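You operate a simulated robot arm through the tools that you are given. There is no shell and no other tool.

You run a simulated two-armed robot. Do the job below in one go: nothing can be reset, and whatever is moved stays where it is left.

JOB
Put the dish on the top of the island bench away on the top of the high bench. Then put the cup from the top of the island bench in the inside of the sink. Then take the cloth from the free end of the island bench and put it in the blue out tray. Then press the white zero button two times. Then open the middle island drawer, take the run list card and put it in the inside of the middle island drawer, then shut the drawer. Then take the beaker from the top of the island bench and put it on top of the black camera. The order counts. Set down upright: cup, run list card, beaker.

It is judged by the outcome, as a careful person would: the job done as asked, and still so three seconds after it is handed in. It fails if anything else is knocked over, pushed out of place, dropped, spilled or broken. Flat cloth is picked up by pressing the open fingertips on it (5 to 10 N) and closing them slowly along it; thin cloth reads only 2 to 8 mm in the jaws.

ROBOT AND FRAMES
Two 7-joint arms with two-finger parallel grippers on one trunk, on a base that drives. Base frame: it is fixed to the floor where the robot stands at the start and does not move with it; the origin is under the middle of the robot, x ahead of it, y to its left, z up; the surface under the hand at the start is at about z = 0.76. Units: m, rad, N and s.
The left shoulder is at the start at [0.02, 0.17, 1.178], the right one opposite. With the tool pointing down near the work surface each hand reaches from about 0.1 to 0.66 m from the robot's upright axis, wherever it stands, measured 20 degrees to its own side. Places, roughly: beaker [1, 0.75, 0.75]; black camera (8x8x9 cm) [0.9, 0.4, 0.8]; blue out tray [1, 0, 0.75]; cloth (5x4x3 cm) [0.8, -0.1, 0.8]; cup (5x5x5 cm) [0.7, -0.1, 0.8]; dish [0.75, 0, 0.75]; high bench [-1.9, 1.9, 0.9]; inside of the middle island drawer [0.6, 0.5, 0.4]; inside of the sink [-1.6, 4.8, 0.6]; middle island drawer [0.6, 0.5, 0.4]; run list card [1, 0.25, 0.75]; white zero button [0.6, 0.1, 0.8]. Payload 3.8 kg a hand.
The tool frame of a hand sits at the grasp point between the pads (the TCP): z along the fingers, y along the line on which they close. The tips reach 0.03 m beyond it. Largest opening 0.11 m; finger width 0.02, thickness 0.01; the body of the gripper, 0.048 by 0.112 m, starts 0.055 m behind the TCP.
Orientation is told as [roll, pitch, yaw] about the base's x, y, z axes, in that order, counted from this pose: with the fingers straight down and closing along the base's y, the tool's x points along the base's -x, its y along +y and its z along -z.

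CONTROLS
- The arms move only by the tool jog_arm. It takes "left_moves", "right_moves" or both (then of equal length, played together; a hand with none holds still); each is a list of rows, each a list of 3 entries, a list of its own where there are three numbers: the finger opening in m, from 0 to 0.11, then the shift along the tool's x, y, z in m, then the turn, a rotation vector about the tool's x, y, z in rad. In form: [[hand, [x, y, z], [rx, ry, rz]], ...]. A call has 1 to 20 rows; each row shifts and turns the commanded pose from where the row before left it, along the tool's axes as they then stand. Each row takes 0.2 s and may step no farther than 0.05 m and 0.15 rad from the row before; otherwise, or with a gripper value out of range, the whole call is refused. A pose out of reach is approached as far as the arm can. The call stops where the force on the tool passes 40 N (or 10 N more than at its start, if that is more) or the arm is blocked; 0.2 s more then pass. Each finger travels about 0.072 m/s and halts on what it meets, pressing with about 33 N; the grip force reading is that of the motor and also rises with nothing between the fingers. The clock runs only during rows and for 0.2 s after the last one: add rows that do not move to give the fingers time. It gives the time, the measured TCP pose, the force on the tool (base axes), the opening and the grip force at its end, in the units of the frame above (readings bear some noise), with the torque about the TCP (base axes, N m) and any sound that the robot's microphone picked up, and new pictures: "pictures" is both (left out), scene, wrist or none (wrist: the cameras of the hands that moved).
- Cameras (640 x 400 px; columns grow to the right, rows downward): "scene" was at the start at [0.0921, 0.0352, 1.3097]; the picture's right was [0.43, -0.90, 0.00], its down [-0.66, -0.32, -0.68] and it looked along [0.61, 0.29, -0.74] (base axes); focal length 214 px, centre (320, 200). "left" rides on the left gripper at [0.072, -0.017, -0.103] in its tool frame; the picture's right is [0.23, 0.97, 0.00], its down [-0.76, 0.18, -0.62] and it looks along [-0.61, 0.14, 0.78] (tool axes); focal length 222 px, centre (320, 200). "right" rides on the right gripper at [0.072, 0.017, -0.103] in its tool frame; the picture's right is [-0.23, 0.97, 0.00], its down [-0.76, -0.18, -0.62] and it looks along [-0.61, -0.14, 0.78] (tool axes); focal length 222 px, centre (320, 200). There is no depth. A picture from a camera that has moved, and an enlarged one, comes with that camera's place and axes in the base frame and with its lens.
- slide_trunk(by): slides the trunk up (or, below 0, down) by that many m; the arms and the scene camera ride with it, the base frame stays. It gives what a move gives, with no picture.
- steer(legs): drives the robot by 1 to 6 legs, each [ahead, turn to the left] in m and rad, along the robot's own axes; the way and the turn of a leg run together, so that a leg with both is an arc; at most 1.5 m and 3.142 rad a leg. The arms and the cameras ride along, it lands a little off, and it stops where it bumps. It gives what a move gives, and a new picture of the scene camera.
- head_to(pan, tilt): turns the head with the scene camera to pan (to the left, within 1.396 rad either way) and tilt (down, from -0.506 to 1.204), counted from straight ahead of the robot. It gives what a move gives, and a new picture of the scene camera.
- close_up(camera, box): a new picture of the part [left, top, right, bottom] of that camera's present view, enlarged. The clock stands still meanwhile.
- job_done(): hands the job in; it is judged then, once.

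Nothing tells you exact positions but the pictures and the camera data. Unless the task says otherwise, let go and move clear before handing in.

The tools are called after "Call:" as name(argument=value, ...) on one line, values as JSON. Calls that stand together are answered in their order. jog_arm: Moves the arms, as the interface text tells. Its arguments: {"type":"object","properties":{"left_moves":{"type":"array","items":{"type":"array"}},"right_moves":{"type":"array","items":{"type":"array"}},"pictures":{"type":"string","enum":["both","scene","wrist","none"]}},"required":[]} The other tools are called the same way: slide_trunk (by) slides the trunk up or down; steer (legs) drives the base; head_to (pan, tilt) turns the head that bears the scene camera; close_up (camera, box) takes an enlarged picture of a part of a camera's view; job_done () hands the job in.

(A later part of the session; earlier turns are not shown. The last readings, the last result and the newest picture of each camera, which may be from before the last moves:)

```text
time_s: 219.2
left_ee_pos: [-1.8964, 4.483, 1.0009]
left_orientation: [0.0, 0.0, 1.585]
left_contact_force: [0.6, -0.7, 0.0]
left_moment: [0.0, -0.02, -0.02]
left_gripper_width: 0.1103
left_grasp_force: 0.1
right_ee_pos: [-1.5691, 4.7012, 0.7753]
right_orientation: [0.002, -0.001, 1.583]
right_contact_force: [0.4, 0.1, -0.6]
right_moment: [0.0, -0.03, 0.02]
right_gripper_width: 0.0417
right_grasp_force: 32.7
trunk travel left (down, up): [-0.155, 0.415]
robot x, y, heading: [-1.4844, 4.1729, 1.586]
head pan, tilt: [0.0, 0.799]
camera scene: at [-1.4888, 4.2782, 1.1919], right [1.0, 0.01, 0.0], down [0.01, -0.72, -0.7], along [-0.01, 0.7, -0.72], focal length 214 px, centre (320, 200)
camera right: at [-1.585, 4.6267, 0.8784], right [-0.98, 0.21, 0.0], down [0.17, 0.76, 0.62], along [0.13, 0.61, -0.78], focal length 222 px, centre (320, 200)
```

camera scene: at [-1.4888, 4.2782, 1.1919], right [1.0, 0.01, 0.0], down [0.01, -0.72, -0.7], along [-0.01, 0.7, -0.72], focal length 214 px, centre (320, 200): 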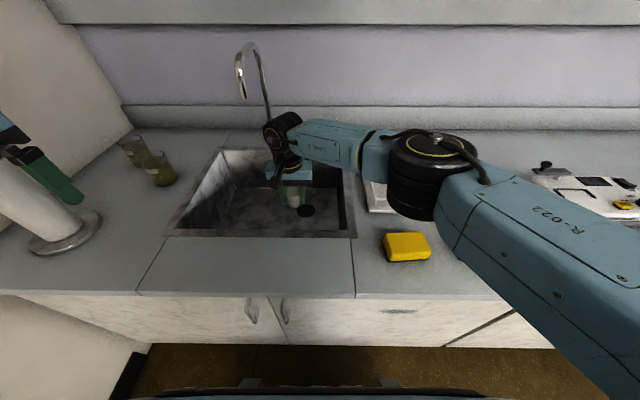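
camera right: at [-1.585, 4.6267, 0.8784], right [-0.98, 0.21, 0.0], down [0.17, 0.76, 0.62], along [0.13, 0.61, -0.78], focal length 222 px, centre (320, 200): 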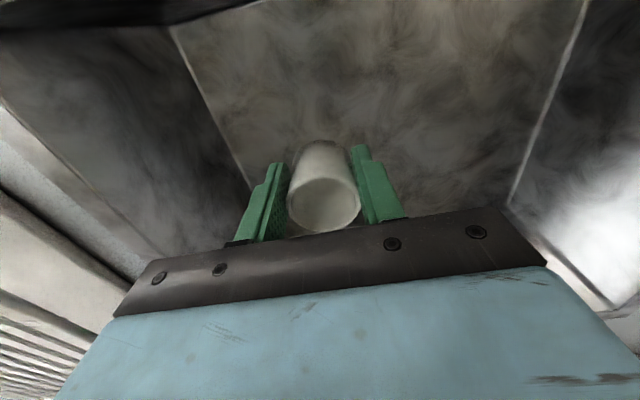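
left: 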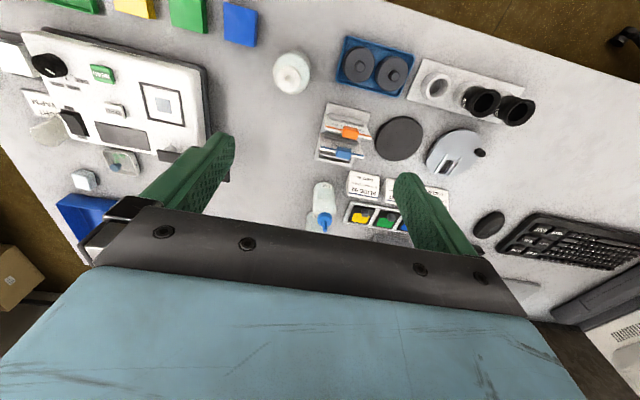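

The cup is inside the basin area and clear of the walls and faucet. I'll lower further, slowly.

Call:
jog_arm(right_moves=[[0.02, [0, 0, 0.008], [0, 0, 0]], [0.02, [0, 0, 0.014], [0, 0, 0]], [0.02, [0, 0, 0.015], [0, 0, 0]], [0.02, [0, 0, 0.015], [0, 0, 0]], [0.02, [0, 0, 0.015], [0, 0, 0]], [0.02, [0, 0, 0.012], [0, 0, 0]], [0.02, [0, 0, 0.01], [0, 0, 0]], [0.02, [0, 0, 0.006], [0, 0, 0]], [0.02, [0, 0, 0], [0, 0, 0]]], pictures="both")

```text
time_s: 221.2
left_ee_pos: [-1.895, 4.4831, 1.0006]
left_orientation: [0.0, -0.001, 1.585]
left_contact_force: [-0.1, -0.1, 1.0]
left_moment: [-0.01, -0.03, 0.03]
left_gripper_width: 0.11
left_grasp_force: 0.1
right_ee_pos: [-1.5695, 4.6986, 0.6809]
right_orientation: [0.002, -0.003, 1.584]
right_contact_force: [0.6, 0.4, -0.1]
right_moment: [0.0, 0.03, 0.0]
right_gripper_width: 0.0417
right_grasp_force: 32.6
trunk travel left (down, up): [-0.155, 0.415]
robot x, y, heading: [-1.4869, 4.1783, 1.582]
head pan, tilt: [0.0, 0.799]
camera scene: at [-1.4888, 4.2782, 1.1919], right [1.0, 0.01, 0.0], down [0.01, -0.72, -0.7], along [-0.01, 0.7, -0.72], focal length 214 px, centre (320, 200)
camera right: at [-1.5845, 4.6251, 0.784], right [-0.98, 0.21, 0.0], down [0.17, 0.76, 0.62], along [0.13, 0.61, -0.78], focal length 222 px, centre (320, 200)
```

scene: 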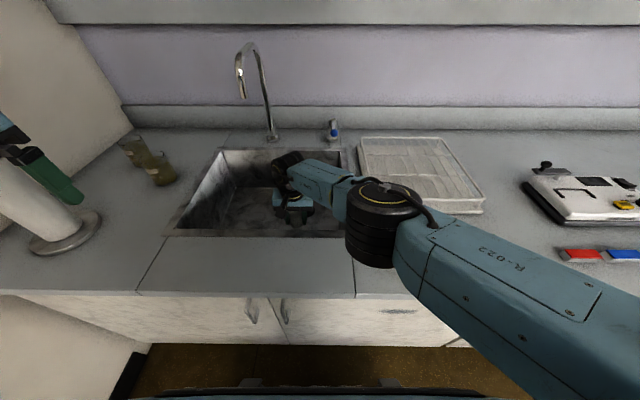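
right: 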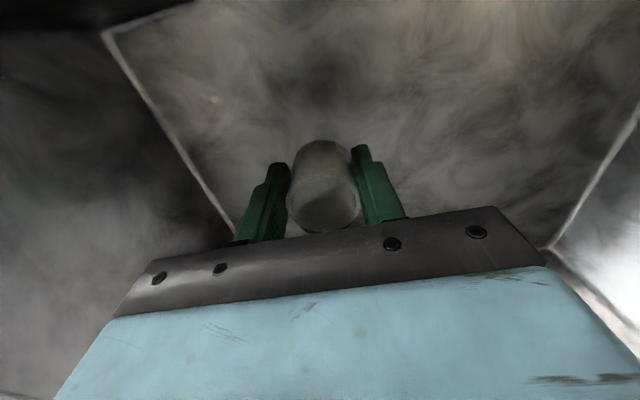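

Clear so far. I'll lower in small steps until the cup's base meets the basin floor.

Call:
jog_arm(right_moves=[[0.02, [0, 0, 0.006], [0, 0, 0]], [0.02, [0, 0, 0.008], [0, 0, 0]], [0.02, [0, 0, 0.006], [0, 0, 0]], [0.02, [0, 0, 0], [0, 0, 0]]], pictures="none")

Call:
jog_arm(right_moves=[[0.02, [0, 0, 0.004], [0, 0, 0]], [0.02, [0, 0, 0.003], [0, 0, 0]], [0.02, [0, 0, 0], [0, 0, 0]]], pictures="none")

Call:
jog_arm(right_moves=[[0.02, [0, 0, 0.003], [0, 0, 0]], [0.02, [0, 0, 0], [0, 0, 0]]], pictures="none")

```text
time_s: 222.2
left_ee_pos: [-1.8967, 4.4836, 1.0017]
left_orientation: [0.0, -0.001, 1.585]
left_contact_force: [-0.3, 0.5, 0.6]
left_moment: [-0.02, -0.03, 0.01]
left_gripper_width: 0.11
left_grasp_force: 0.1
right_ee_pos: [-1.5636, 4.6952, 0.6625]
right_orientation: [0.001, -0.004, 1.582]
right_contact_force: [-0.6, -0.1, -0.3]
right_moment: [0.01, 0.0, -0.03]
right_gripper_width: 0.0419
right_grasp_force: 32.6
right hand out of reach, approached as far as the arm can: row 1
trunk travel left (down, up): [-0.155, 0.415]
robot x, y, heading: [-1.4857, 4.1753, 1.582]
head pan, tilt: [0.0, 0.799]
```

```text
time_s: 223.0
left_ee_pos: [-1.8969, 4.4829, 1.0015]
left_orientation: [0.0, 0.0, 1.584]
left_contact_force: [0.9, 0.5, -0.4]
left_moment: [-0.02, 0.03, -0.02]
left_gripper_width: 0.1098
left_grasp_force: 0.1
right_ee_pos: [-1.562, 4.6944, 0.6597]
right_orientation: [0.001, -0.004, 1.583]
right_contact_force: [0.2, -0.8, -0.6]
right_moment: [0.01, 0.02, -0.01]
right_gripper_width: 0.042
right_grasp_force: 33.3
right hand out of reach, approached as far as the arm can: row 1
trunk travel left (down, up): [-0.155, 0.415]
robot x, y, heading: [-1.4867, 4.1738, 1.584]
head pan, tilt: [0.0, 0.799]
```

```text
time_s: 223.6
left_ee_pos: [-1.8965, 4.4836, 1.001]
left_orientation: [0.0, -0.001, 1.584]
left_contact_force: [0.7, 0.3, -0.4]
left_moment: [0.0, -0.01, 0.04]
left_gripper_width: 0.1095
left_grasp_force: 0.0
right_ee_pos: [-1.5625, 4.694, 0.6605]
right_orientation: [-0.001, -0.001, 1.582]
right_contact_force: [-0.1, -0.5, 0.0]
right_moment: [0.0, 0.02, 0.01]
right_gripper_width: 0.0418
right_grasp_force: 33.2
right hand out of reach, approached as far as the arm can: row 1
trunk travel left (down, up): [-0.155, 0.415]
robot x, y, heading: [-1.486, 4.1751, 1.578]
head pan, tilt: [0.0, 0.799]
```

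The arm is at its reach limit a bit above the floor. I'll raise the hand 5 cm, lower the trunk 6 cm, and continue down with the arm.

Call:
jog_arm(right_moves=[[0.02, [0, 0, -0.015], [0, 0, 0]], [0.02, [0, 0, -0.02], [0, 0, 0]], [0.02, [0, 0, -0.02], [0, 0, 0]], [0.02, [0, 0, -0.01], [0, 0, 0]], [0.02, [0, 0, 0], [0, 0, 0]]], pictures="none")

Call:
slide_trunk(by=-0.06)

Call:
close_up(camera="scene", box=[0, 0, 640, 400])

```text
time_s: 224.8
left_ee_pos: [-1.8961, 4.4833, 1.002]
left_orientation: [-0.001, 0.0, 1.584]
left_contact_force: [0.2, -0.3, -0.6]
left_moment: [-0.04, -0.01, -0.01]
left_gripper_width: 0.1102
left_grasp_force: 0.0
right_ee_pos: [-1.5639, 4.6934, 0.7257]
right_orientation: [0.001, 0.0, 1.583]
right_contact_force: [-0.2, 0.2, -0.8]
right_moment: [-0.02, 0.04, 0.01]
right_gripper_width: 0.0417
right_grasp_force: 33.4
trunk travel left (down, up): [-0.155, 0.415]
robot x, y, heading: [-1.4845, 4.1751, 1.582]
head pan, tilt: [0.0, 0.799]
```

```text
time_s: 225.8
left_ee_pos: [-1.8963, 4.4824, 0.9407]
left_orientation: [-0.001, 0.0, 1.585]
left_contact_force: [-0.5, 0.8, -0.3]
left_moment: [0.02, -0.02, 0.04]
left_gripper_width: 0.1099
left_grasp_force: 0.1
right_ee_pos: [-1.5628, 4.6941, 0.6647]
right_orientation: [0.0, -0.001, 1.583]
right_contact_force: [0.3, 0.0, 0.5]
right_moment: [-0.03, 0.0, -0.01]
right_gripper_width: 0.0418
right_grasp_force: 33.4
trunk travel left (down, up): [-0.095, 0.475]
robot x, y, heading: [-1.488, 4.1749, 1.586]
head pan, tilt: [0.0, 0.799]
```

```text
1.00 times, centred on (320, 200) of scene (not enlarged: the box is as wide or as high as the picture)
camera zoom: at [-1.4887, 4.2781, 1.132], right [1.0, 0.01, 0.0], down [0.01, -0.72, -0.7], along [-0.01, 0.7, -0.72], focal length 214 px, centre (320, 200)
```

zoom: 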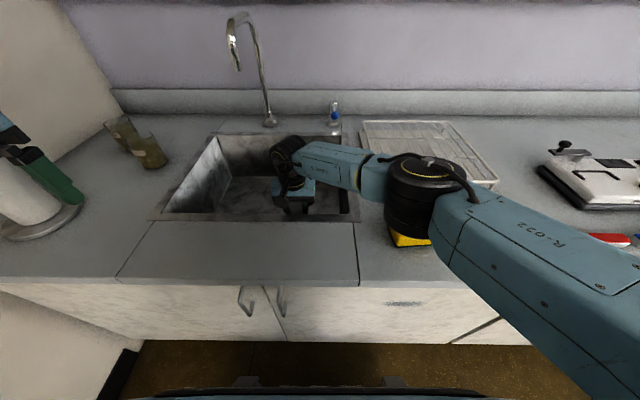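

The elbow still clears the sponge. I'll lower the last couple of centimetres in small steps.

Call:
jog_arm(right_moves=[[0.02, [0, 0, 0.005], [0, 0, 0]], [0.02, [0, 0, 0.005], [0, 0, 0]], [0.02, [0, 0, 0.003], [0, 0, 0]], [0.02, [0, 0, 0], [0, 0, 0]]], pictures="none")

Call:
jog_arm(right_moves=[[0.02, [0, 0, 0.003], [0, 0, 0]], [0.02, [0, 0, 0], [0, 0, 0]]], pictures="none")

Call:
close_up(camera="right", box=[160, 40, 480, 240])

```text
time_s: 226.8
left_ee_pos: [-1.8961, 4.4839, 0.9416]
left_orientation: [0.0, -0.001, 1.586]
left_contact_force: [-0.3, 0.0, 0.0]
left_moment: [0.0, 0.06, -0.02]
left_gripper_width: 0.11
left_grasp_force: 0.1
right_ee_pos: [-1.5635, 4.6949, 0.6511]
right_orientation: [0.0, 0.0, 1.584]
right_contact_force: [-0.8, 1.1, 0.4]
right_moment: [-0.03, 0.02, 0.02]
right_gripper_width: 0.042
right_grasp_force: 32.8
trunk travel left (down, up): [-0.095, 0.475]
robot x, y, heading: [-1.4864, 4.1768, 1.582]
head pan, tilt: [0.0, 0.799]
```

```text
time_s: 227.4
left_ee_pos: [-1.8961, 4.4831, 0.9425]
left_orientation: [-0.001, 0.0, 1.585]
left_contact_force: [0.9, -0.4, 0.1]
left_moment: [0.0, -0.04, 0.02]
left_gripper_width: 0.11
left_grasp_force: 0.1
right_ee_pos: [-1.5633, 4.6948, 0.6489]
right_orientation: [0.0, -0.002, 1.584]
right_contact_force: [-0.1, 0.1, 0.3]
right_moment: [0.01, 0.01, -0.01]
right_gripper_width: 0.0418
right_grasp_force: 32.2
trunk travel left (down, up): [-0.095, 0.475]
robot x, y, heading: [-1.4873, 4.1732, 1.582]
head pan, tilt: [0.0, 0.799]
```

```text
2.00 times, centred on (320, 140) of right
camera zoom: at [-1.579, 4.6209, 0.7519], right [-0.98, 0.21, 0.0], down [0.17, 0.76, 0.62], along [0.13, 0.61, -0.78], focal length 444 px, centre (320, 320)
```

zoom: 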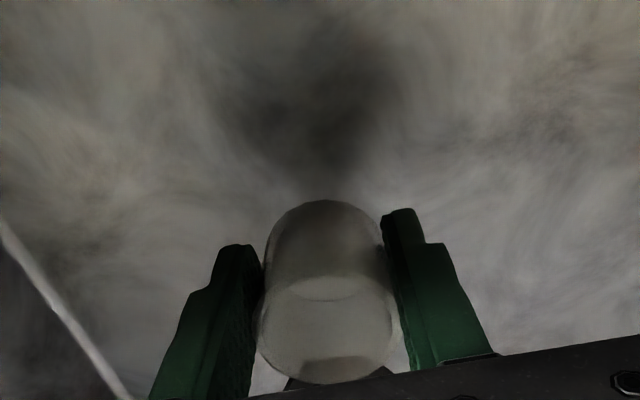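

Still not touching. I'll continue down in 2–3 mm steps.

Call:
jog_arm(right_moves=[[0.02, [0, 0, 0.003], [0, 0, 0]], [0.02, [0, 0, 0], [0, 0, 0]]], pictures="none")

Call:
jog_arm(right_moves=[[0.02, [0, 0, 0.003], [0, 0, 0]], [0.02, [0, 0, 0], [0, 0, 0]]], pictures="none")

Call:
jog_arm(right_moves=[[0.02, [0, 0, 0.003], [0, 0, 0]], [0.02, [0, 0, 0], [0, 0, 0]]], pictures="none")

Call:
jog_arm(right_moves=[[0.02, [0, 0, 0.003], [0, 0, 0]], [0.02, [0, 0, 0], [0, 0, 0]]], pictures="none")

```text
time_s: 228.0
left_ee_pos: [-1.8952, 4.4833, 0.9421]
left_orientation: [0.001, 0.002, 1.583]
left_contact_force: [0.4, -0.1, -0.1]
left_moment: [-0.03, -0.03, 0.01]
left_gripper_width: 0.1102
left_grasp_force: 0.0
right_ee_pos: [-1.5626, 4.6951, 0.6473]
right_orientation: [0.002, -0.002, 1.581]
right_contact_force: [-1.4, 8.9, 18.9]
right_moment: [-2.86, 0.26, -0.09]
right_gripper_width: 0.042
right_grasp_force: 33.2
trunk travel left (down, up): [-0.095, 0.475]
robot x, y, heading: [-1.4863, 4.1746, 1.587]
head pan, tilt: [0.0, 0.799]
```

```text
time_s: 228.5
left_ee_pos: [-1.8962, 4.4852, 0.9417]
left_orientation: [0.001, -0.001, 1.584]
left_contact_force: [-0.5, -0.1, 0.7]
left_moment: [0.03, 0.02, -0.01]
left_gripper_width: 0.11
left_grasp_force: 0.0
right_ee_pos: [-1.5644, 4.6963, 0.6475]
right_orientation: [0.005, -0.005, 1.581]
right_contact_force: [-0.2, -0.1, 0.0]
right_moment: [0.0, 0.02, -0.02]
right_gripper_width: 0.0422
right_grasp_force: 33.4
trunk travel left (down, up): [-0.095, 0.475]
robot x, y, heading: [-1.4854, 4.1745, 1.58]
head pan, tilt: [0.0, 0.799]
stopped in row 2 (right hand): the force on the tool passed its limit at 42 N (the readings are from after the stop); the commanded pose is now the measured one
```

```text
time_s: 229.1
left_ee_pos: [-1.8959, 4.4835, 0.9411]
left_orientation: [0.001, -0.001, 1.586]
left_contact_force: [0.7, -0.7, -0.6]
left_moment: [-0.02, -0.01, -0.03]
left_gripper_width: 0.1099
left_grasp_force: 0.0
right_ee_pos: [-1.5638, 4.6963, 0.6429]
right_orientation: [0.003, -0.004, 1.58]
right_contact_force: [-0.3, -0.2, 0.5]
right_moment: [0.01, -0.04, 0.0]
right_gripper_width: 0.0417
right_grasp_force: 33.0
trunk travel left (down, up): [-0.095, 0.475]
robot x, y, heading: [-1.4865, 4.1774, 1.58]
head pan, tilt: [0.0, 0.799]
```

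```text
time_s: 229.7
left_ee_pos: [-1.8958, 4.4824, 0.9416]
left_orientation: [0.001, 0.0, 1.584]
left_contact_force: [0.5, -0.1, 0.6]
left_moment: [-0.01, 0.01, -0.03]
left_gripper_width: 0.1101
left_grasp_force: 0.1
right_ee_pos: [-1.563, 4.6959, 0.639]
right_orientation: [0.003, -0.004, 1.581]
right_contact_force: [-0.8, -1.4, -0.5]
right_moment: [-0.01, 0.02, 0.0]
right_gripper_width: 0.0419
right_grasp_force: 32.9
trunk travel left (down, up): [-0.095, 0.475]
robot x, y, heading: [-1.4861, 4.1752, 1.583]
head pan, tilt: [0.0, 0.799]
```

There was a brief touch with a lever arm that suggests the wrist camera housing brushed the sink's front rim. I'll look before going on.

Call:
jog_arm(right_moves=[[0.02, [0, 0, 0], [0, 0, 0]]], pictures="both")

Call:
close_up(camera="scene", box=[220, 110, 420, 260])

```text
time_s: 230.1
left_ee_pos: [-1.8958, 4.4838, 0.9412]
left_orientation: [0.0, 0.0, 1.584]
left_contact_force: [-0.1, 0.1, -0.2]
left_moment: [0.02, -0.01, 0.02]
left_gripper_width: 0.1099
left_grasp_force: 0.1
right_ee_pos: [-1.5628, 4.6971, 0.6413]
right_orientation: [0.004, -0.004, 1.581]
right_contact_force: [0.5, 0.3, -0.8]
right_moment: [0.04, -0.04, -0.02]
right_gripper_width: 0.0416
right_grasp_force: 32.6
trunk travel left (down, up): [-0.095, 0.475]
robot x, y, heading: [-1.4853, 4.1753, 1.585]
head pan, tilt: [0.0, 0.799]
camera scene: at [-1.4888, 4.2783, 1.1319], right [1.0, 0.01, 0.0], down [0.01, -0.72, -0.7], along [-0.01, 0.7, -0.72], focal length 214 px, centre (320, 200)
camera right: at [-1.579, 4.6224, 0.7434], right [-0.98, 0.22, 0.0], down [0.17, 0.76, 0.62], along [0.13, 0.61, -0.78], focal length 222 px, centre (320, 200)
```

scene: 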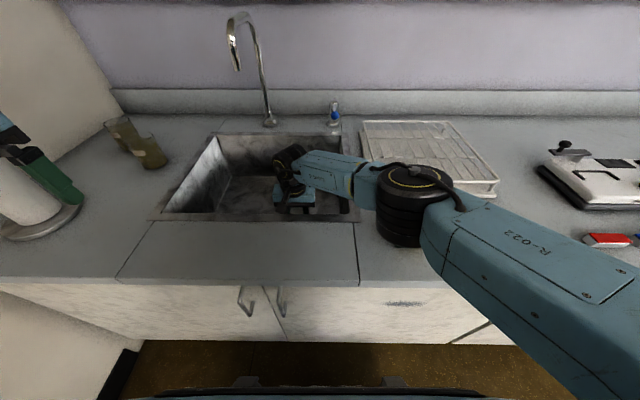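
right: 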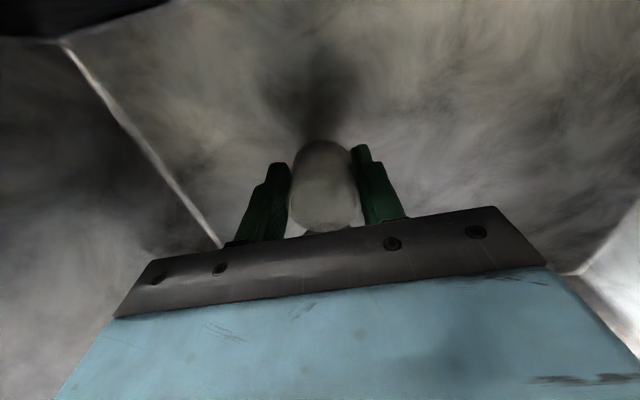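

```text
2.67 times, centred on (320, 185) of scene
camera zoom: at [-1.4888, 4.2783, 1.1319], right [1.0, 0.01, 0.0], down [0.01, -0.72, -0.7], along [-0.01, 0.7, -0.72], focal length 572 px, centre (320, 240)
```

zoom: 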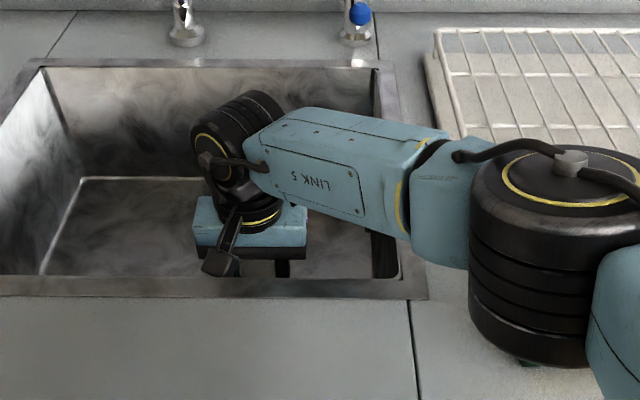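

The camera housing is close to the basin's front wall. I'll shift 2 cm deeper into the basin, then keep lowering gently.

Call:
jog_arm(right_moves=[[0.02, [-0.007, 0, 0], [0, 0, 0]], [0.02, [-0.008, 0, 0], [0, 0, 0]], [0.02, [-0.005, 0, 0], [0, 0, 0]], [0.02, [0, 0, 0], [0, 0, 0]]], pictures="none")

Call:
jog_arm(right_moves=[[0.02, [0, 0, 0.003], [0, 0, 0]], [0.02, [0, 0, 0.003], [0, 0, 0]], [0.02, [0, 0, 0], [0, 0, 0]]], pictures="none")

Call:
jog_arm(right_moves=[[0.02, [0, 0, 0.003], [0, 0, 0]], [0.02, [0, 0, 0], [0, 0, 0]]], pictures="none")

```text
time_s: 231.1
left_ee_pos: [-1.8954, 4.4846, 0.9411]
left_orientation: [-0.001, 0.001, 1.585]
left_contact_force: [0.0, 0.4, 0.1]
left_moment: [-0.03, -0.01, -0.02]
left_gripper_width: 0.1101
left_grasp_force: 0.2
right_ee_pos: [-1.5628, 4.7108, 0.6406]
right_orientation: [0.005, -0.004, 1.582]
right_contact_force: [0.4, 0.1, 0.2]
right_moment: [-0.01, -0.01, -0.02]
right_gripper_width: 0.0419
right_grasp_force: 33.4
right hand out of reach, approached as far as the arm can: row 3
trunk travel left (down, up): [-0.095, 0.475]
robot x, y, heading: [-1.4898, 4.1738, 1.58]
head pan, tilt: [0.0, 0.799]
```

```text
time_s: 231.9
left_ee_pos: [-1.8965, 4.4824, 0.9416]
left_orientation: [0.0, -0.001, 1.584]
left_contact_force: [0.5, 0.5, -1.0]
left_moment: [0.0, -0.02, -0.01]
left_gripper_width: 0.1099
left_grasp_force: 0.1
right_ee_pos: [-1.5628, 4.7109, 0.6384]
right_orientation: [0.006, -0.006, 1.583]
right_contact_force: [-0.1, -0.2, 0.6]
right_moment: [0.0, -0.03, -0.02]
right_gripper_width: 0.0416
right_grasp_force: 32.8
right hand out of reach, approached as far as the arm can: row 2
trunk travel left (down, up): [-0.095, 0.475]
robot x, y, heading: [-1.4863, 4.1751, 1.582]
head pan, tilt: [0.0, 0.799]
```

```text
time_s: 232.5
left_ee_pos: [-1.8952, 4.4824, 0.942]
left_orientation: [0.001, 0.001, 1.586]
left_contact_force: [-0.6, 0.0, 0.1]
left_moment: [0.02, 0.01, -0.02]
left_gripper_width: 0.1099
left_grasp_force: 0.0
right_ee_pos: [-1.5624, 4.7082, 0.6356]
right_orientation: [0.003, -0.004, 1.58]
right_contact_force: [-1.0, -0.1, -0.2]
right_moment: [0.01, 0.07, -0.04]
right_gripper_width: 0.0416
right_grasp_force: 32.8
trunk travel left (down, up): [-0.095, 0.475]
robot x, y, heading: [-1.4881, 4.1765, 1.582]
head pan, tilt: [0.0, 0.799]
```

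Reach runs out again. I'll raise the hand, move the base 4 cm nearer, and lower once more.

Call:
jog_arm(right_moves=[[0.02, [0, 0, -0.015], [0, 0, 0]], [0.02, [0, 0, -0.02], [0, 0, 0]], [0.02, [0, 0, -0.02], [0, 0, 0]], [0.02, [0, 0, -0.02], [0, 0, 0]], [0.02, [0, 0, -0.01], [0, 0, 0]], [0.02, [0, 0, 0], [0, 0, 0]]], pictures="none")

Call:
steer(legs=[[0.04, 0]])

Call:
jog_arm(right_moves=[[0.02, [0.01, 0, 0], [0, 0, 0]], [0.02, [0.01, 0, 0.01], [0, 0, 0]], [0.02, [0, 0, 0.015], [0, 0, 0]], [0.02, [0, 0, 0.015], [0, 0, 0]], [0.02, [0, 0, 0.015], [0, 0, 0]], [0.02, [0, 0, 0.012], [0, 0, 0]], [0.02, [0, 0, 0.006], [0, 0, 0]], [0.02, [0, 0, 0], [0, 0, 0]]], pictures="scene")

```text
time_s: 233.9
left_ee_pos: [-1.8963, 4.4839, 0.9416]
left_orientation: [0.0, 0.0, 1.584]
left_contact_force: [0.6, 0.6, 0.9]
left_moment: [0.0, 0.01, 0.0]
left_gripper_width: 0.11
left_grasp_force: 0.0
right_ee_pos: [-1.5622, 4.7091, 0.7194]
right_orientation: [0.004, -0.003, 1.58]
right_contact_force: [0.2, -0.6, -0.1]
right_moment: [-0.01, 0.04, -0.01]
right_gripper_width: 0.0416
right_grasp_force: 32.6
trunk travel left (down, up): [-0.095, 0.475]
robot x, y, heading: [-1.4892, 4.1767, 1.584]
head pan, tilt: [0.0, 0.799]
```

```text
time_s: 234.8
left_ee_pos: [-1.8967, 4.5221, 0.9411]
left_orientation: [0.0, -0.001, 1.587]
left_contact_force: [0.9, 0.2, 0.2]
left_moment: [0.01, 0.0, -0.01]
left_gripper_width: 0.11
left_grasp_force: 0.0
right_ee_pos: [-1.5622, 4.7485, 0.7192]
right_orientation: [0.004, -0.002, 1.582]
right_contact_force: [0.5, 1.3, -0.3]
right_moment: [-0.03, 0.03, 0.0]
right_gripper_width: 0.0419
right_grasp_force: 32.8
trunk travel left (down, up): [-0.095, 0.475]
robot x, y, heading: [-1.4856, 4.2118, 1.581]
head pan, tilt: [0.0, 0.799]
camera scene: at [-1.4893, 4.3183, 1.1319], right [1.0, 0.01, 0.0], down [0.01, -0.72, -0.7], along [-0.01, 0.7, -0.72], focal length 214 px, centre (320, 200)
```

scene: 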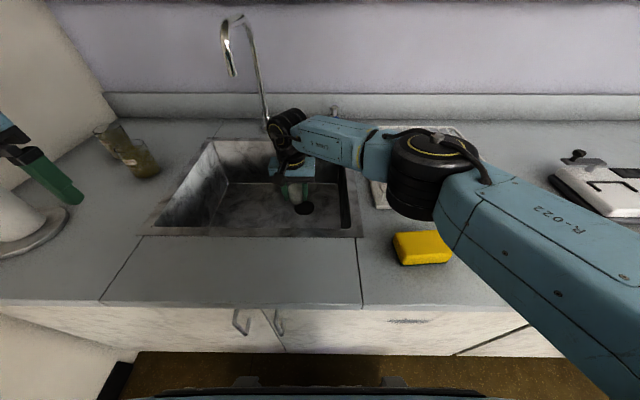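

```text
time_s: 236.6
left_ee_pos: [-1.8969, 4.5229, 0.9414]
left_orientation: [0.0, -0.002, 1.586]
left_contact_force: [0.2, -0.4, -0.1]
left_moment: [-0.01, 0.01, 0.0]
left_gripper_width: 0.1099
left_grasp_force: 0.1
right_ee_pos: [-1.563, 4.7289, 0.6461]
right_orientation: [0.003, -0.004, 1.582]
right_contact_force: [0.6, -0.2, -0.6]
right_moment: [0.01, -0.02, -0.01]
right_gripper_width: 0.0419
right_grasp_force: 33.1
trunk travel left (down, up): [-0.095, 0.475]
robot x, y, heading: [-1.4878, 4.2159, 1.584]
head pan, tilt: [0.0, 0.799]
camera scene: at [-1.4893, 4.3179, 1.1319], right [1.0, 0.01, 0.0], down [0.01, -0.72, -0.7], along [-0.01, 0.7, -0.72], focal length 214 px, centre (320, 200)
```

scene: 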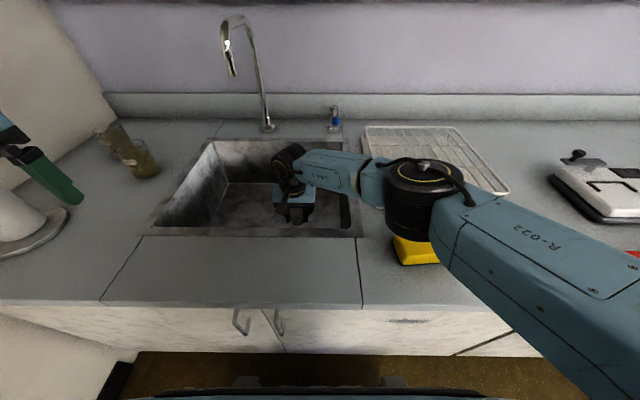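

Clear. I'll lower in small steps from here.

Call:
jog_arm(right_moves=[[0.02, [0, 0, 0.004], [0, 0, 0]], [0.02, [0, 0, 0.004], [0, 0, 0]], [0.02, [0, 0, 0], [0, 0, 0]]], pictures="none")

Call:
jog_arm(right_moves=[[0.02, [0, 0, 0.003], [0, 0, 0]], [0.02, [0, 0, 0], [0, 0, 0]]], pictures="none")

Call:
jog_arm(right_moves=[[0.02, [0, 0, 0.003], [0, 0, 0]], [0.02, [0, 0, 0], [0, 0, 0]]], pictures="none")

```text
time_s: 237.3
left_ee_pos: [-1.8962, 4.5239, 0.9412]
left_orientation: [0.001, 0.0, 1.585]
left_contact_force: [-0.3, 0.1, -0.1]
left_moment: [0.02, 0.0, 0.01]
left_gripper_width: 0.11
left_grasp_force: 0.1
right_ee_pos: [-1.5629, 4.7283, 0.6389]
right_orientation: [0.003, -0.003, 1.583]
right_contact_force: [-0.2, 0.5, 0.0]
right_moment: [0.02, -0.02, -0.01]
right_gripper_width: 0.0419
right_grasp_force: 33.5
trunk travel left (down, up): [-0.095, 0.475]
robot x, y, heading: [-1.4894, 4.214, 1.577]
head pan, tilt: [0.0, 0.799]
```

```text
time_s: 237.9
left_ee_pos: [-1.8958, 4.5235, 0.9403]
left_orientation: [-0.001, 0.0, 1.584]
left_contact_force: [-0.1, 0.2, 0.0]
left_moment: [0.0, -0.03, -0.01]
left_gripper_width: 0.11
left_grasp_force: 0.1
right_ee_pos: [-1.5638, 4.7286, 0.6354]
right_orientation: [0.005, -0.004, 1.581]
right_contact_force: [0.3, 0.3, -0.5]
right_moment: [-0.01, -0.01, 0.03]
right_gripper_width: 0.0418
right_grasp_force: 32.4
trunk travel left (down, up): [-0.095, 0.475]
robot x, y, heading: [-1.4885, 4.2138, 1.579]
head pan, tilt: [0.0, 0.799]
```

```text
time_s: 238.6
left_ee_pos: [-1.8964, 4.5235, 0.9418]
left_orientation: [0.0, 0.0, 1.585]
left_contact_force: [0.0, 0.0, 0.3]
left_moment: [0.0, 0.03, 0.02]
left_gripper_width: 0.1101
left_grasp_force: 0.0
right_ee_pos: [-1.5642, 4.7295, 0.6321]
right_orientation: [0.004, -0.002, 1.58]
right_contact_force: [0.7, -0.2, -0.1]
right_moment: [0.0, -0.03, 0.0]
right_gripper_width: 0.0418
right_grasp_force: 33.0
trunk travel left (down, up): [-0.095, 0.475]
robot x, y, heading: [-1.4875, 4.2181, 1.581]
head pan, tilt: [0.0, 0.799]
```

Call:
jog_arm(right_moves=[[0.02, [0, 0, 0.003], [0, 0, 0]], [0.02, [0, 0, 0.003], [0, 0, 0]], [0.02, [0, 0, 0], [0, 0, 0]]], pictures="none")

Call:
close_up(camera="right", box=[160, 40, 480, 240])

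Call:
close_up(camera="scene", box=[220, 110, 460, 270])

```text
time_s: 239.3
left_ee_pos: [-1.8965, 4.5236, 0.9417]
left_orientation: [0.0, 0.001, 1.585]
left_contact_force: [0.8, 0.1, -0.5]
left_moment: [-0.04, -0.01, 0.03]
left_gripper_width: 0.1098
left_grasp_force: 0.1
right_ee_pos: [-1.5643, 4.7294, 0.6259]
right_orientation: [0.004, -0.004, 1.58]
right_contact_force: [-0.4, 0.3, 0.4]
right_moment: [0.02, -0.01, 0.02]
right_gripper_width: 0.0419
right_grasp_force: 32.4
trunk travel left (down, up): [-0.095, 0.475]
robot x, y, heading: [-1.4876, 4.2148, 1.583]
head pan, tilt: [0.0, 0.799]
```

```text
2.00 times, centred on (320, 140) of right
camera zoom: at [-1.5786, 4.6553, 0.7291], right [-0.98, 0.22, 0.0], down [0.17, 0.76, 0.62], along [0.13, 0.61, -0.78], focal length 444 px, centre (320, 320)
```

zoom: 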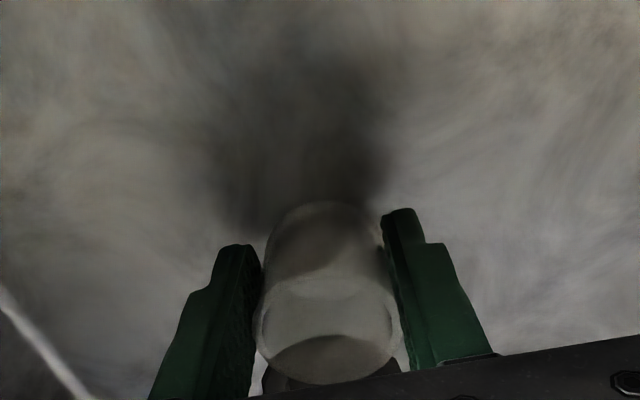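

```text
2.50 times, centred on (340, 190) of scene
camera zoom: at [-1.4893, 4.3178, 1.1319], right [1.0, 0.01, 0.0], down [0.01, -0.72, -0.7], along [-0.01, 0.7, -0.72], focal length 536 px, centre (270, 225)
```

zoom: 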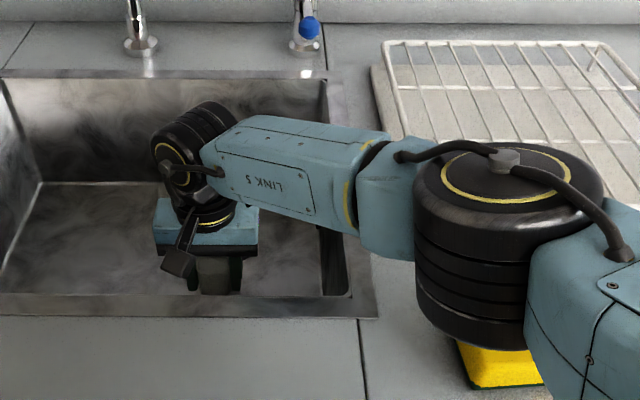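

The basin floor looks to be at z≈0.57, so about a centimetre remains. Continuing down in 3 mm steps.

Call:
jog_arm(right_moves=[[0.02, [0, 0, 0.003], [0, 0, 0]], [0.02, [0, 0, 0.003], [0, 0, 0]], [0.02, [0, 0, 0], [0, 0, 0]]], pictures="none")

Call:
jog_arm(right_moves=[[0.02, [0, 0, 0.003], [0, 0, 0]], [0.02, [0, 0, 0], [0, 0, 0]]], pictures="none")

Call:
jog_arm(right_moves=[[0.02, [0, 0, 0.002], [0, 0, 0]], [0.02, [0, 0, 0], [0, 0, 0]]], pictures="none")

```text
time_s: 240.2
left_ee_pos: [-1.8968, 4.5224, 0.9414]
left_orientation: [-0.002, -0.001, 1.583]
left_contact_force: [0.4, 0.9, -1.0]
left_moment: [0.01, 0.0, -0.01]
left_gripper_width: 0.1101
left_grasp_force: 0.1
right_ee_pos: [-1.5628, 4.7301, 0.62]
right_orientation: [0.005, -0.003, 1.582]
right_contact_force: [0.3, -0.5, 0.9]
right_moment: [0.0, 0.02, 0.0]
right_gripper_width: 0.0417
right_grasp_force: 33.1
trunk travel left (down, up): [-0.095, 0.475]
robot x, y, heading: [-1.4906, 4.2128, 1.58]
head pan, tilt: [0.0, 0.799]
```

```text
time_s: 240.8
left_ee_pos: [-1.896, 4.5231, 0.9411]
left_orientation: [-0.001, -0.001, 1.585]
left_contact_force: [0.5, 0.0, -0.4]
left_moment: [-0.02, 0.01, 0.0]
left_gripper_width: 0.1101
left_grasp_force: 0.1
right_ee_pos: [-1.5627, 4.7289, 0.6174]
right_orientation: [0.002, -0.004, 1.581]
right_contact_force: [-0.5, 0.8, -0.8]
right_moment: [-0.01, 0.01, -0.01]
right_gripper_width: 0.0416
right_grasp_force: 33.0
trunk travel left (down, up): [-0.095, 0.475]
robot x, y, heading: [-1.487, 4.2143, 1.58]
head pan, tilt: [0.0, 0.799]
```

```text
time_s: 241.3
left_ee_pos: [-1.896, 4.5216, 0.9417]
left_orientation: [0.001, -0.003, 1.585]
left_contact_force: [-0.7, -0.1, -0.1]
left_moment: [-0.02, 0.0, 0.03]
left_gripper_width: 0.11
left_grasp_force: 0.0
right_ee_pos: [-1.5634, 4.7303, 0.616]
right_orientation: [0.004, -0.006, 1.581]
right_contact_force: [0.8, -0.3, 12.9]
right_moment: [0.04, -0.11, -0.05]
right_gripper_width: 0.0416
right_grasp_force: 33.1
trunk travel left (down, up): [-0.095, 0.475]
robot x, y, heading: [-1.49, 4.2133, 1.586]
head pan, tilt: [0.0, 0.799]
```

The cup rests on the basin floor (12.9 N, no moment). I'll release it and rise straight up.

Call:
jog_arm(right_moves=[[0.042, [0, 0, -0.001], [0, 0, 0]], [0.05, [0, 0, 0], [0, 0, 0]], [0.06, [0, 0, 0], [0, 0, 0]], [0.07, [0, 0, 0], [0, 0, 0]], [0.075, [0, 0, 0], [0, 0, 0]], [0.075, [0, 0, -0.01], [0, 0, 0]], [0.075, [0, 0, -0.02], [0, 0, 0]], [0.075, [0, 0, -0.03], [0, 0, 0]], [0.075, [0, 0, -0.03], [0, 0, 0]], [0.075, [0, 0, -0.03], [0, 0, 0]], [0.075, [0, 0, -0.04], [0, 0, 0]], [0.075, [0, 0, -0.04], [0, 0, 0]], [0.075, [0, 0, -0.04], [0, 0, 0]], [0.075, [0, 0, 0], [0, 0, 0]]], pictures="both")

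```text
time_s: 244.3
left_ee_pos: [-1.8964, 4.5224, 0.9413]
left_orientation: [-0.001, -0.001, 1.584]
left_contact_force: [0.3, 0.9, -0.3]
left_moment: [-0.02, -0.05, -0.02]
left_gripper_width: 0.1099
left_grasp_force: 0.0
right_ee_pos: [-1.562, 4.7285, 0.8569]
right_orientation: [0.005, -0.003, 1.581]
right_contact_force: [-0.1, 0.1, -0.2]
right_moment: [0.01, 0.01, 0.0]
right_gripper_width: 0.075
right_grasp_force: 0.0
trunk travel left (down, up): [-0.095, 0.475]
robot x, y, heading: [-1.4853, 4.2164, 1.58]
head pan, tilt: [0.0, 0.799]
camera scene: at [-1.4893, 4.3178, 1.1319], right [1.0, 0.01, 0.0], down [0.01, -0.72, -0.7], along [-0.01, 0.7, -0.72], focal length 214 px, centre (320, 200)
camera right: at [-1.5778, 4.6546, 0.9594], right [-0.98, 0.22, 0.0], down [0.17, 0.76, 0.62], along [0.13, 0.61, -0.78], focal length 222 px, centre (320, 200)
```

scene: 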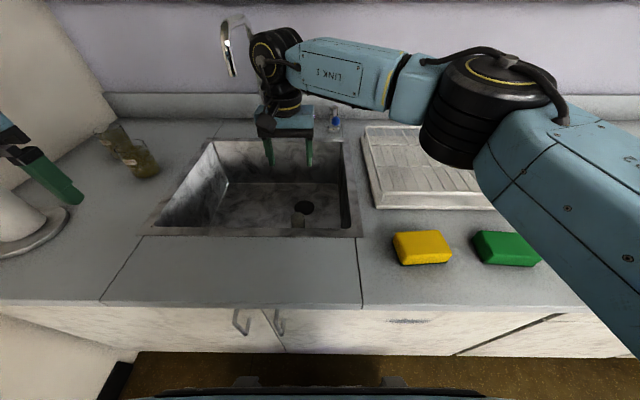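
right: 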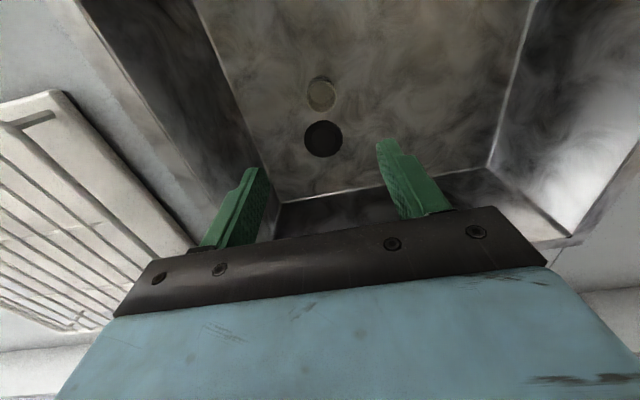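

The cup stands upright in the sink beside the drain. I'll check it closely and then withdraw.

Call:
close_up(camera="right", box=[250, 40, 410, 180])

Call:
close_up(camera="scene", box=[260, 170, 360, 240])

Call:
jog_arm(right_moves=[[0.075, [0.02, -0.02, -0.04], [0, 0, 0]], [0.075, [0.02, -0.02, -0.04], [0, 0, 0]], [0.075, [0.03, -0.02, -0.02], [0, 0, 0]], [0.075, [0.03, -0.02, 0], [0, 0, 0]], [0.075, [0, 0, 0], [0, 0, 0]]], pictures="none")

```text
2.86 times, centred on (330, 110) of right
camera zoom: at [-1.5778, 4.6546, 0.9594], right [-0.98, 0.22, 0.0], down [0.17, 0.76, 0.62], along [0.13, 0.61, -0.78], focal length 635 px, centre (291, 457)
```

zoom: 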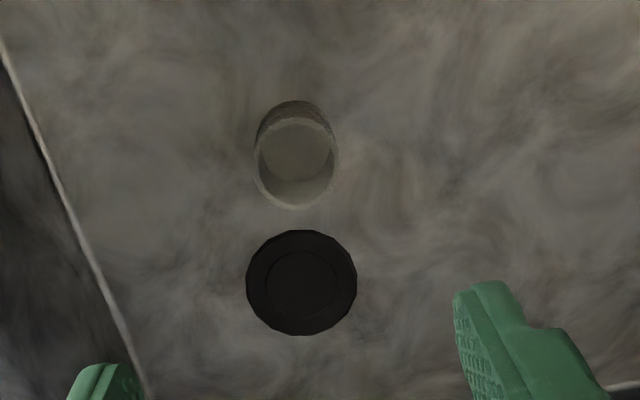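

```text
5.71 times, centred on (310, 205) of scene
camera zoom: at [-1.4893, 4.3178, 1.1319], right [1.0, 0.01, 0.0], down [0.01, -0.72, -0.7], along [-0.01, 0.7, -0.72], focal length 1226 px, centre (377, 171)
```

zoom: 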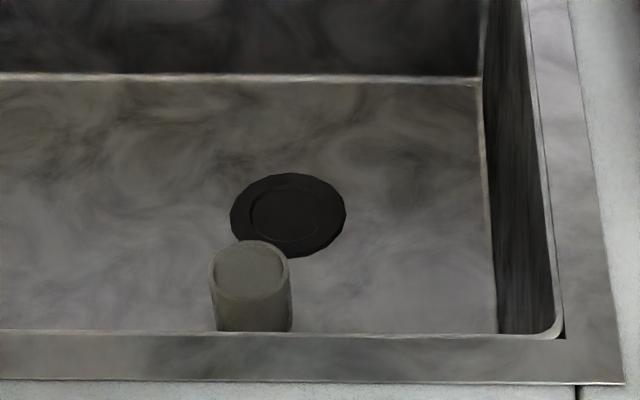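

```text
time_s: 245.6
left_ee_pos: [-1.8973, 4.5235, 0.9417]
left_orientation: [0.0, 0.0, 1.587]
left_contact_force: [-0.1, 0.6, 0.0]
left_moment: [-0.02, 0.04, -0.01]
left_gripper_width: 0.1098
left_grasp_force: 0.1
right_ee_pos: [-1.4817, 4.6294, 0.9561]
right_orientation: [0.005, -0.002, 1.58]
right_contact_force: [0.5, 1.2, 0.3]
right_moment: [-0.04, -0.03, 0.01]
right_gripper_width: 0.0752
right_grasp_force: 0.1
trunk travel left (down, up): [-0.095, 0.475]
robot x, y, heading: [-1.4869, 4.2152, 1.583]
head pan, tilt: [0.0, 0.799]
```

The cup is upright in the sink. I'll back off, raise the trunk to its former height, and drive back to the island's free end for the cloth.

Call:
steer(legs=[[-0.45, 0]])

Call:
slide_trunk(by=0.18)

Call:
steer(legs=[[0, -2.44], [1.15, 0], [0, -0.716], [1.4, 0], [1.4, 0]])

```text
time_s: 248.3
left_ee_pos: [-1.8901, 4.0758, 0.9418]
left_orientation: [-0.001, 0.0, 1.58]
left_contact_force: [0.1, 0.8, 0.2]
left_moment: [0.02, 0.01, 0.0]
left_gripper_width: 0.1099
left_grasp_force: 0.0
right_ee_pos: [-1.475, 4.1799, 0.9555]
right_orientation: [0.003, -0.002, 1.573]
right_contact_force: [0.1, 0.3, 0.0]
right_moment: [0.0, 0.02, 0.03]
right_gripper_width: 0.075
right_grasp_force: 0.2
trunk travel left (down, up): [-0.095, 0.475]
robot x, y, heading: [-1.4838, 3.7668, 1.577]
head pan, tilt: [0.0, 0.799]
camera scene: at [-1.4845, 3.8688, 1.132], right [1.0, 0.01, 0.0], down [0.0, -0.72, -0.7], along [0.0, 0.7, -0.72], focal length 214 px, centre (320, 200)
```

scene: 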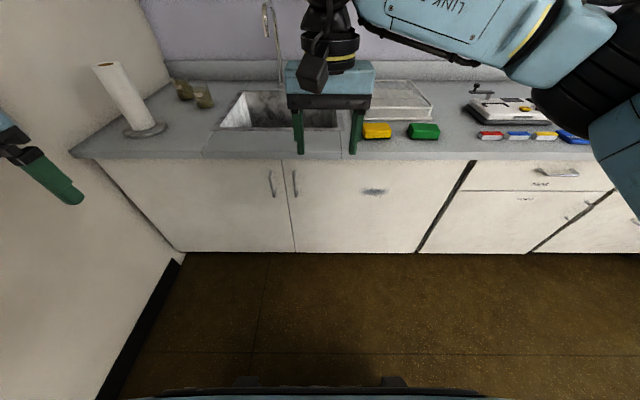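

```text
time_s: 250.3
left_ee_pos: [-1.8909, 4.0765, 1.1214]
left_orientation: [0.001, 0.001, 1.58]
left_contact_force: [0.5, -0.1, -0.8]
left_moment: [-0.04, -0.03, 0.02]
left_gripper_width: 0.1099
left_grasp_force: 0.1
right_ee_pos: [-1.4749, 4.1814, 1.1355]
right_orientation: [0.002, -0.004, 1.574]
right_contact_force: [0.6, 0.9, 0.2]
right_moment: [0.01, 0.03, 0.0]
right_gripper_width: 0.0751
right_grasp_force: 0.0
trunk travel left (down, up): [-0.275, 0.295]
robot x, y, heading: [-1.484, 3.7651, 1.573]
head pan, tilt: [0.0, 0.799]
```

```text
time_s: 277.0
left_ee_pos: [-0.3166, -0.2199, 1.1217]
left_orientation: [-0.001, 0.0, -1.571]
left_contact_force: [0.3, -0.1, -0.4]
left_moment: [-0.01, 0.03, 0.02]
left_gripper_width: 0.1103
left_grasp_force: 0.1
right_ee_pos: [-0.7352, -0.3219, 1.1334]
right_orientation: [0.002, -0.003, -1.576]
right_contact_force: [0.5, -1.0, 0.0]
right_moment: [0.0, 0.02, -0.01]
right_gripper_width: 0.0751
right_grasp_force: 0.0
trunk travel left (down, up): [-0.275, 0.295]
robot x, y, heading: [-0.7193, 0.0943, -1.569]
head pan, tilt: [0.0, 0.799]
camera scene: at [-0.7223, -0.0077, 1.3119], right [-1.0, 0.0, 0.0], down [0.0, 0.72, -0.7], along [0.0, -0.7, -0.72], focal length 214 px, centre (320, 200)
```

scene: 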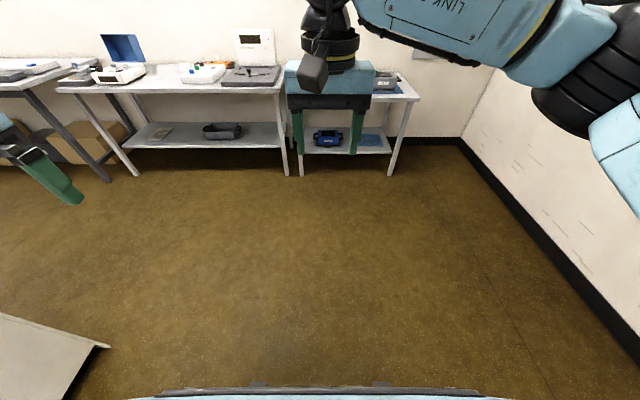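

I'll continue round the corner to the free end, ending slightly further right so both the cloth and the blue tray are in reach.

Call:
steer(legs=[[0.95, 0], [0, 1.571], [1.5, 0], [0, 1.571], [0.27, 0]])

Call:
close_up(camera="right", box=[0, 0, 640, 400])

Call:
close_up(camera="scene", box=[220, 150, 460, 300])

```text
time_s: 298.1
left_ee_pos: [0.3713, -0.2862, 1.1206]
left_orientation: [-0.002, 0.0, 1.563]
left_contact_force: [-0.1, 0.8, 0.4]
left_moment: [-0.04, 0.0, 0.0]
left_gripper_width: 0.11
left_grasp_force: 0.1
right_ee_pos: [0.7897, -0.1873, 1.1352]
right_orientation: [0.004, -0.002, 1.558]
right_contact_force: [0.2, -0.6, -0.3]
right_moment: [-0.02, -0.03, -0.01]
right_gripper_width: 0.0748
right_grasp_force: 0.0
trunk travel left (down, up): [-0.275, 0.295]
robot x, y, heading: [0.7765, -0.6026, 1.561]
head pan, tilt: [0.0, 0.799]
camera scene: at [0.7745, -0.4989, 1.3119], right [1.0, -0.01, 0.0], down [-0.01, -0.72, -0.7], along [0.01, 0.7, -0.72], focal length 214 px, centre (320, 200)
```

scene: 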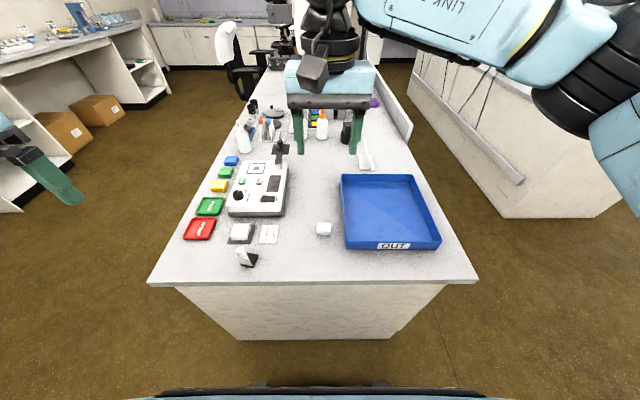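

```text
1.00 times, centred on (320, 200) of right (not enlarged: the box is as wide or as high as the picture)
camera zoom: at [0.7724, -0.2612, 1.2381], right [-0.97, 0.24, 0.0], down [0.19, 0.76, 0.62], along [0.15, 0.61, -0.78], focal length 222 px, centre (320, 200)
```

zoom: 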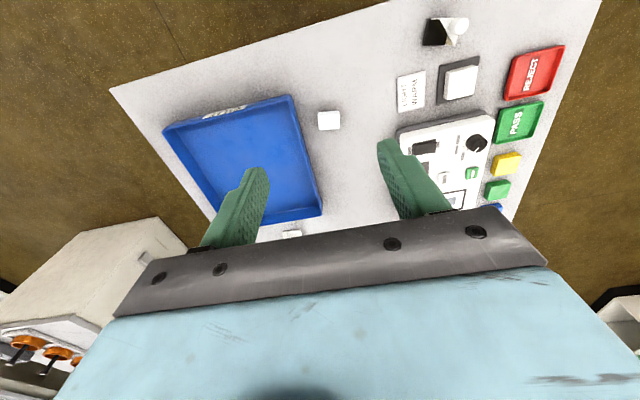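

```text
2.67 times, centred on (340, 225) of scene
camera zoom: at [0.7745, -0.4989, 1.3119], right [1.0, -0.01, 0.0], down [-0.01, -0.72, -0.7], along [0.01, 0.7, -0.72], focal length 572 px, centre (267, 133)
```

zoom: 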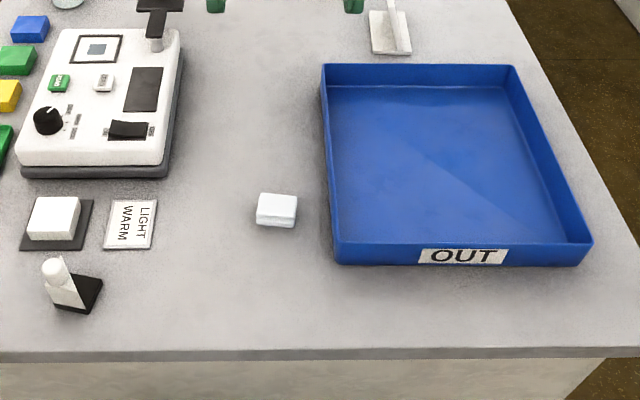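

The cloth is a folded stack at about [0.792, -0.104], and the blue tray's left wall is near x=0.855. I'll move over the cloth and check alignment.

Call:
jog_arm(right_moves=[[0.068, [-0.03, -0.0005, 0.03], [0, 0, 0]], [0.068, [-0.03, -0.0005, 0.035], [0, 0, 0]], [0.068, [-0.023, -0.0004, 0.04], [0, 0, 0]], [0.068, [0, 0, 0.05], [0, 0, 0]], [0.068, [0, 0, 0.05], [0, 0, 0]], [0.068, [0, 0, 0.03], [0, 0, 0]], [0.068, [0, 0, 0], [0, 0, 0]]], pictures="wrist")

Call:
close_up(camera="scene", box=[280, 180, 400, 260])

Call:
close_up(camera="right", box=[240, 60, 400, 180])

```text
time_s: 299.8
left_ee_pos: [0.3726, -0.2861, 1.1211]
left_orientation: [0.0, -0.001, 1.562]
left_contact_force: [-1.0, -0.5, -0.1]
left_moment: [-0.01, 0.05, 0.02]
left_gripper_width: 0.11
left_grasp_force: 0.1
right_ee_pos: [0.7913, -0.1045, 0.8996]
right_orientation: [0.002, -0.005, 1.558]
right_contact_force: [0.1, 0.2, -0.2]
right_moment: [-0.03, -0.01, 0.0]
right_gripper_width: 0.068
right_grasp_force: 0.0
trunk travel left (down, up): [-0.275, 0.295]
robot x, y, heading: [0.7715, -0.6013, 1.562]
head pan, tilt: [0.0, 0.799]
camera right: at [0.7744, -0.1783, 1.0024], right [-0.97, 0.24, 0.0], down [0.19, 0.76, 0.62], along [0.15, 0.61, -0.78], focal length 222 px, centre (320, 200)
```

right: 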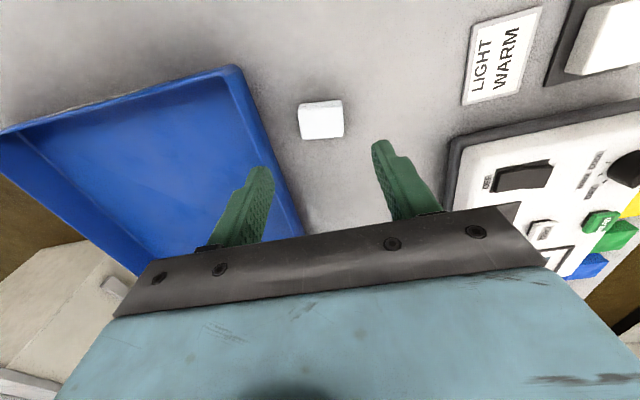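

```text
5.00 times, centred on (340, 220) of scene
camera zoom: at [0.7745, -0.4997, 1.312], right [1.0, -0.01, 0.0], down [-0.01, -0.72, -0.7], along [0.01, 0.7, -0.72], focal length 1072 px, centre (220, 100)
```

zoom: 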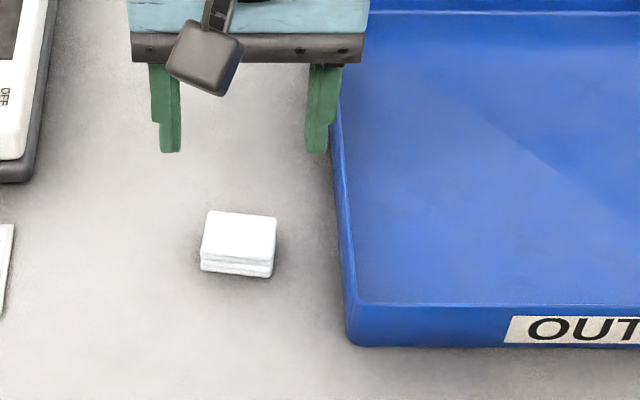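

```text
3.33 times, centred on (320, 120) of right
camera zoom: at [0.7744, -0.1783, 1.0024], right [-0.97, 0.24, 0.0], down [0.19, 0.76, 0.62], along [0.15, 0.61, -0.78], focal length 740 px, centre (320, 467)
```

zoom: 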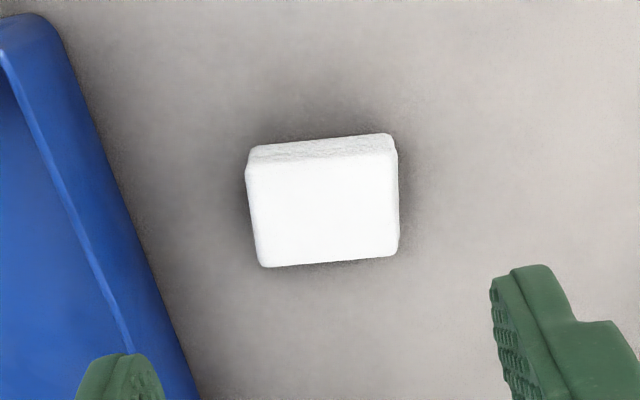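

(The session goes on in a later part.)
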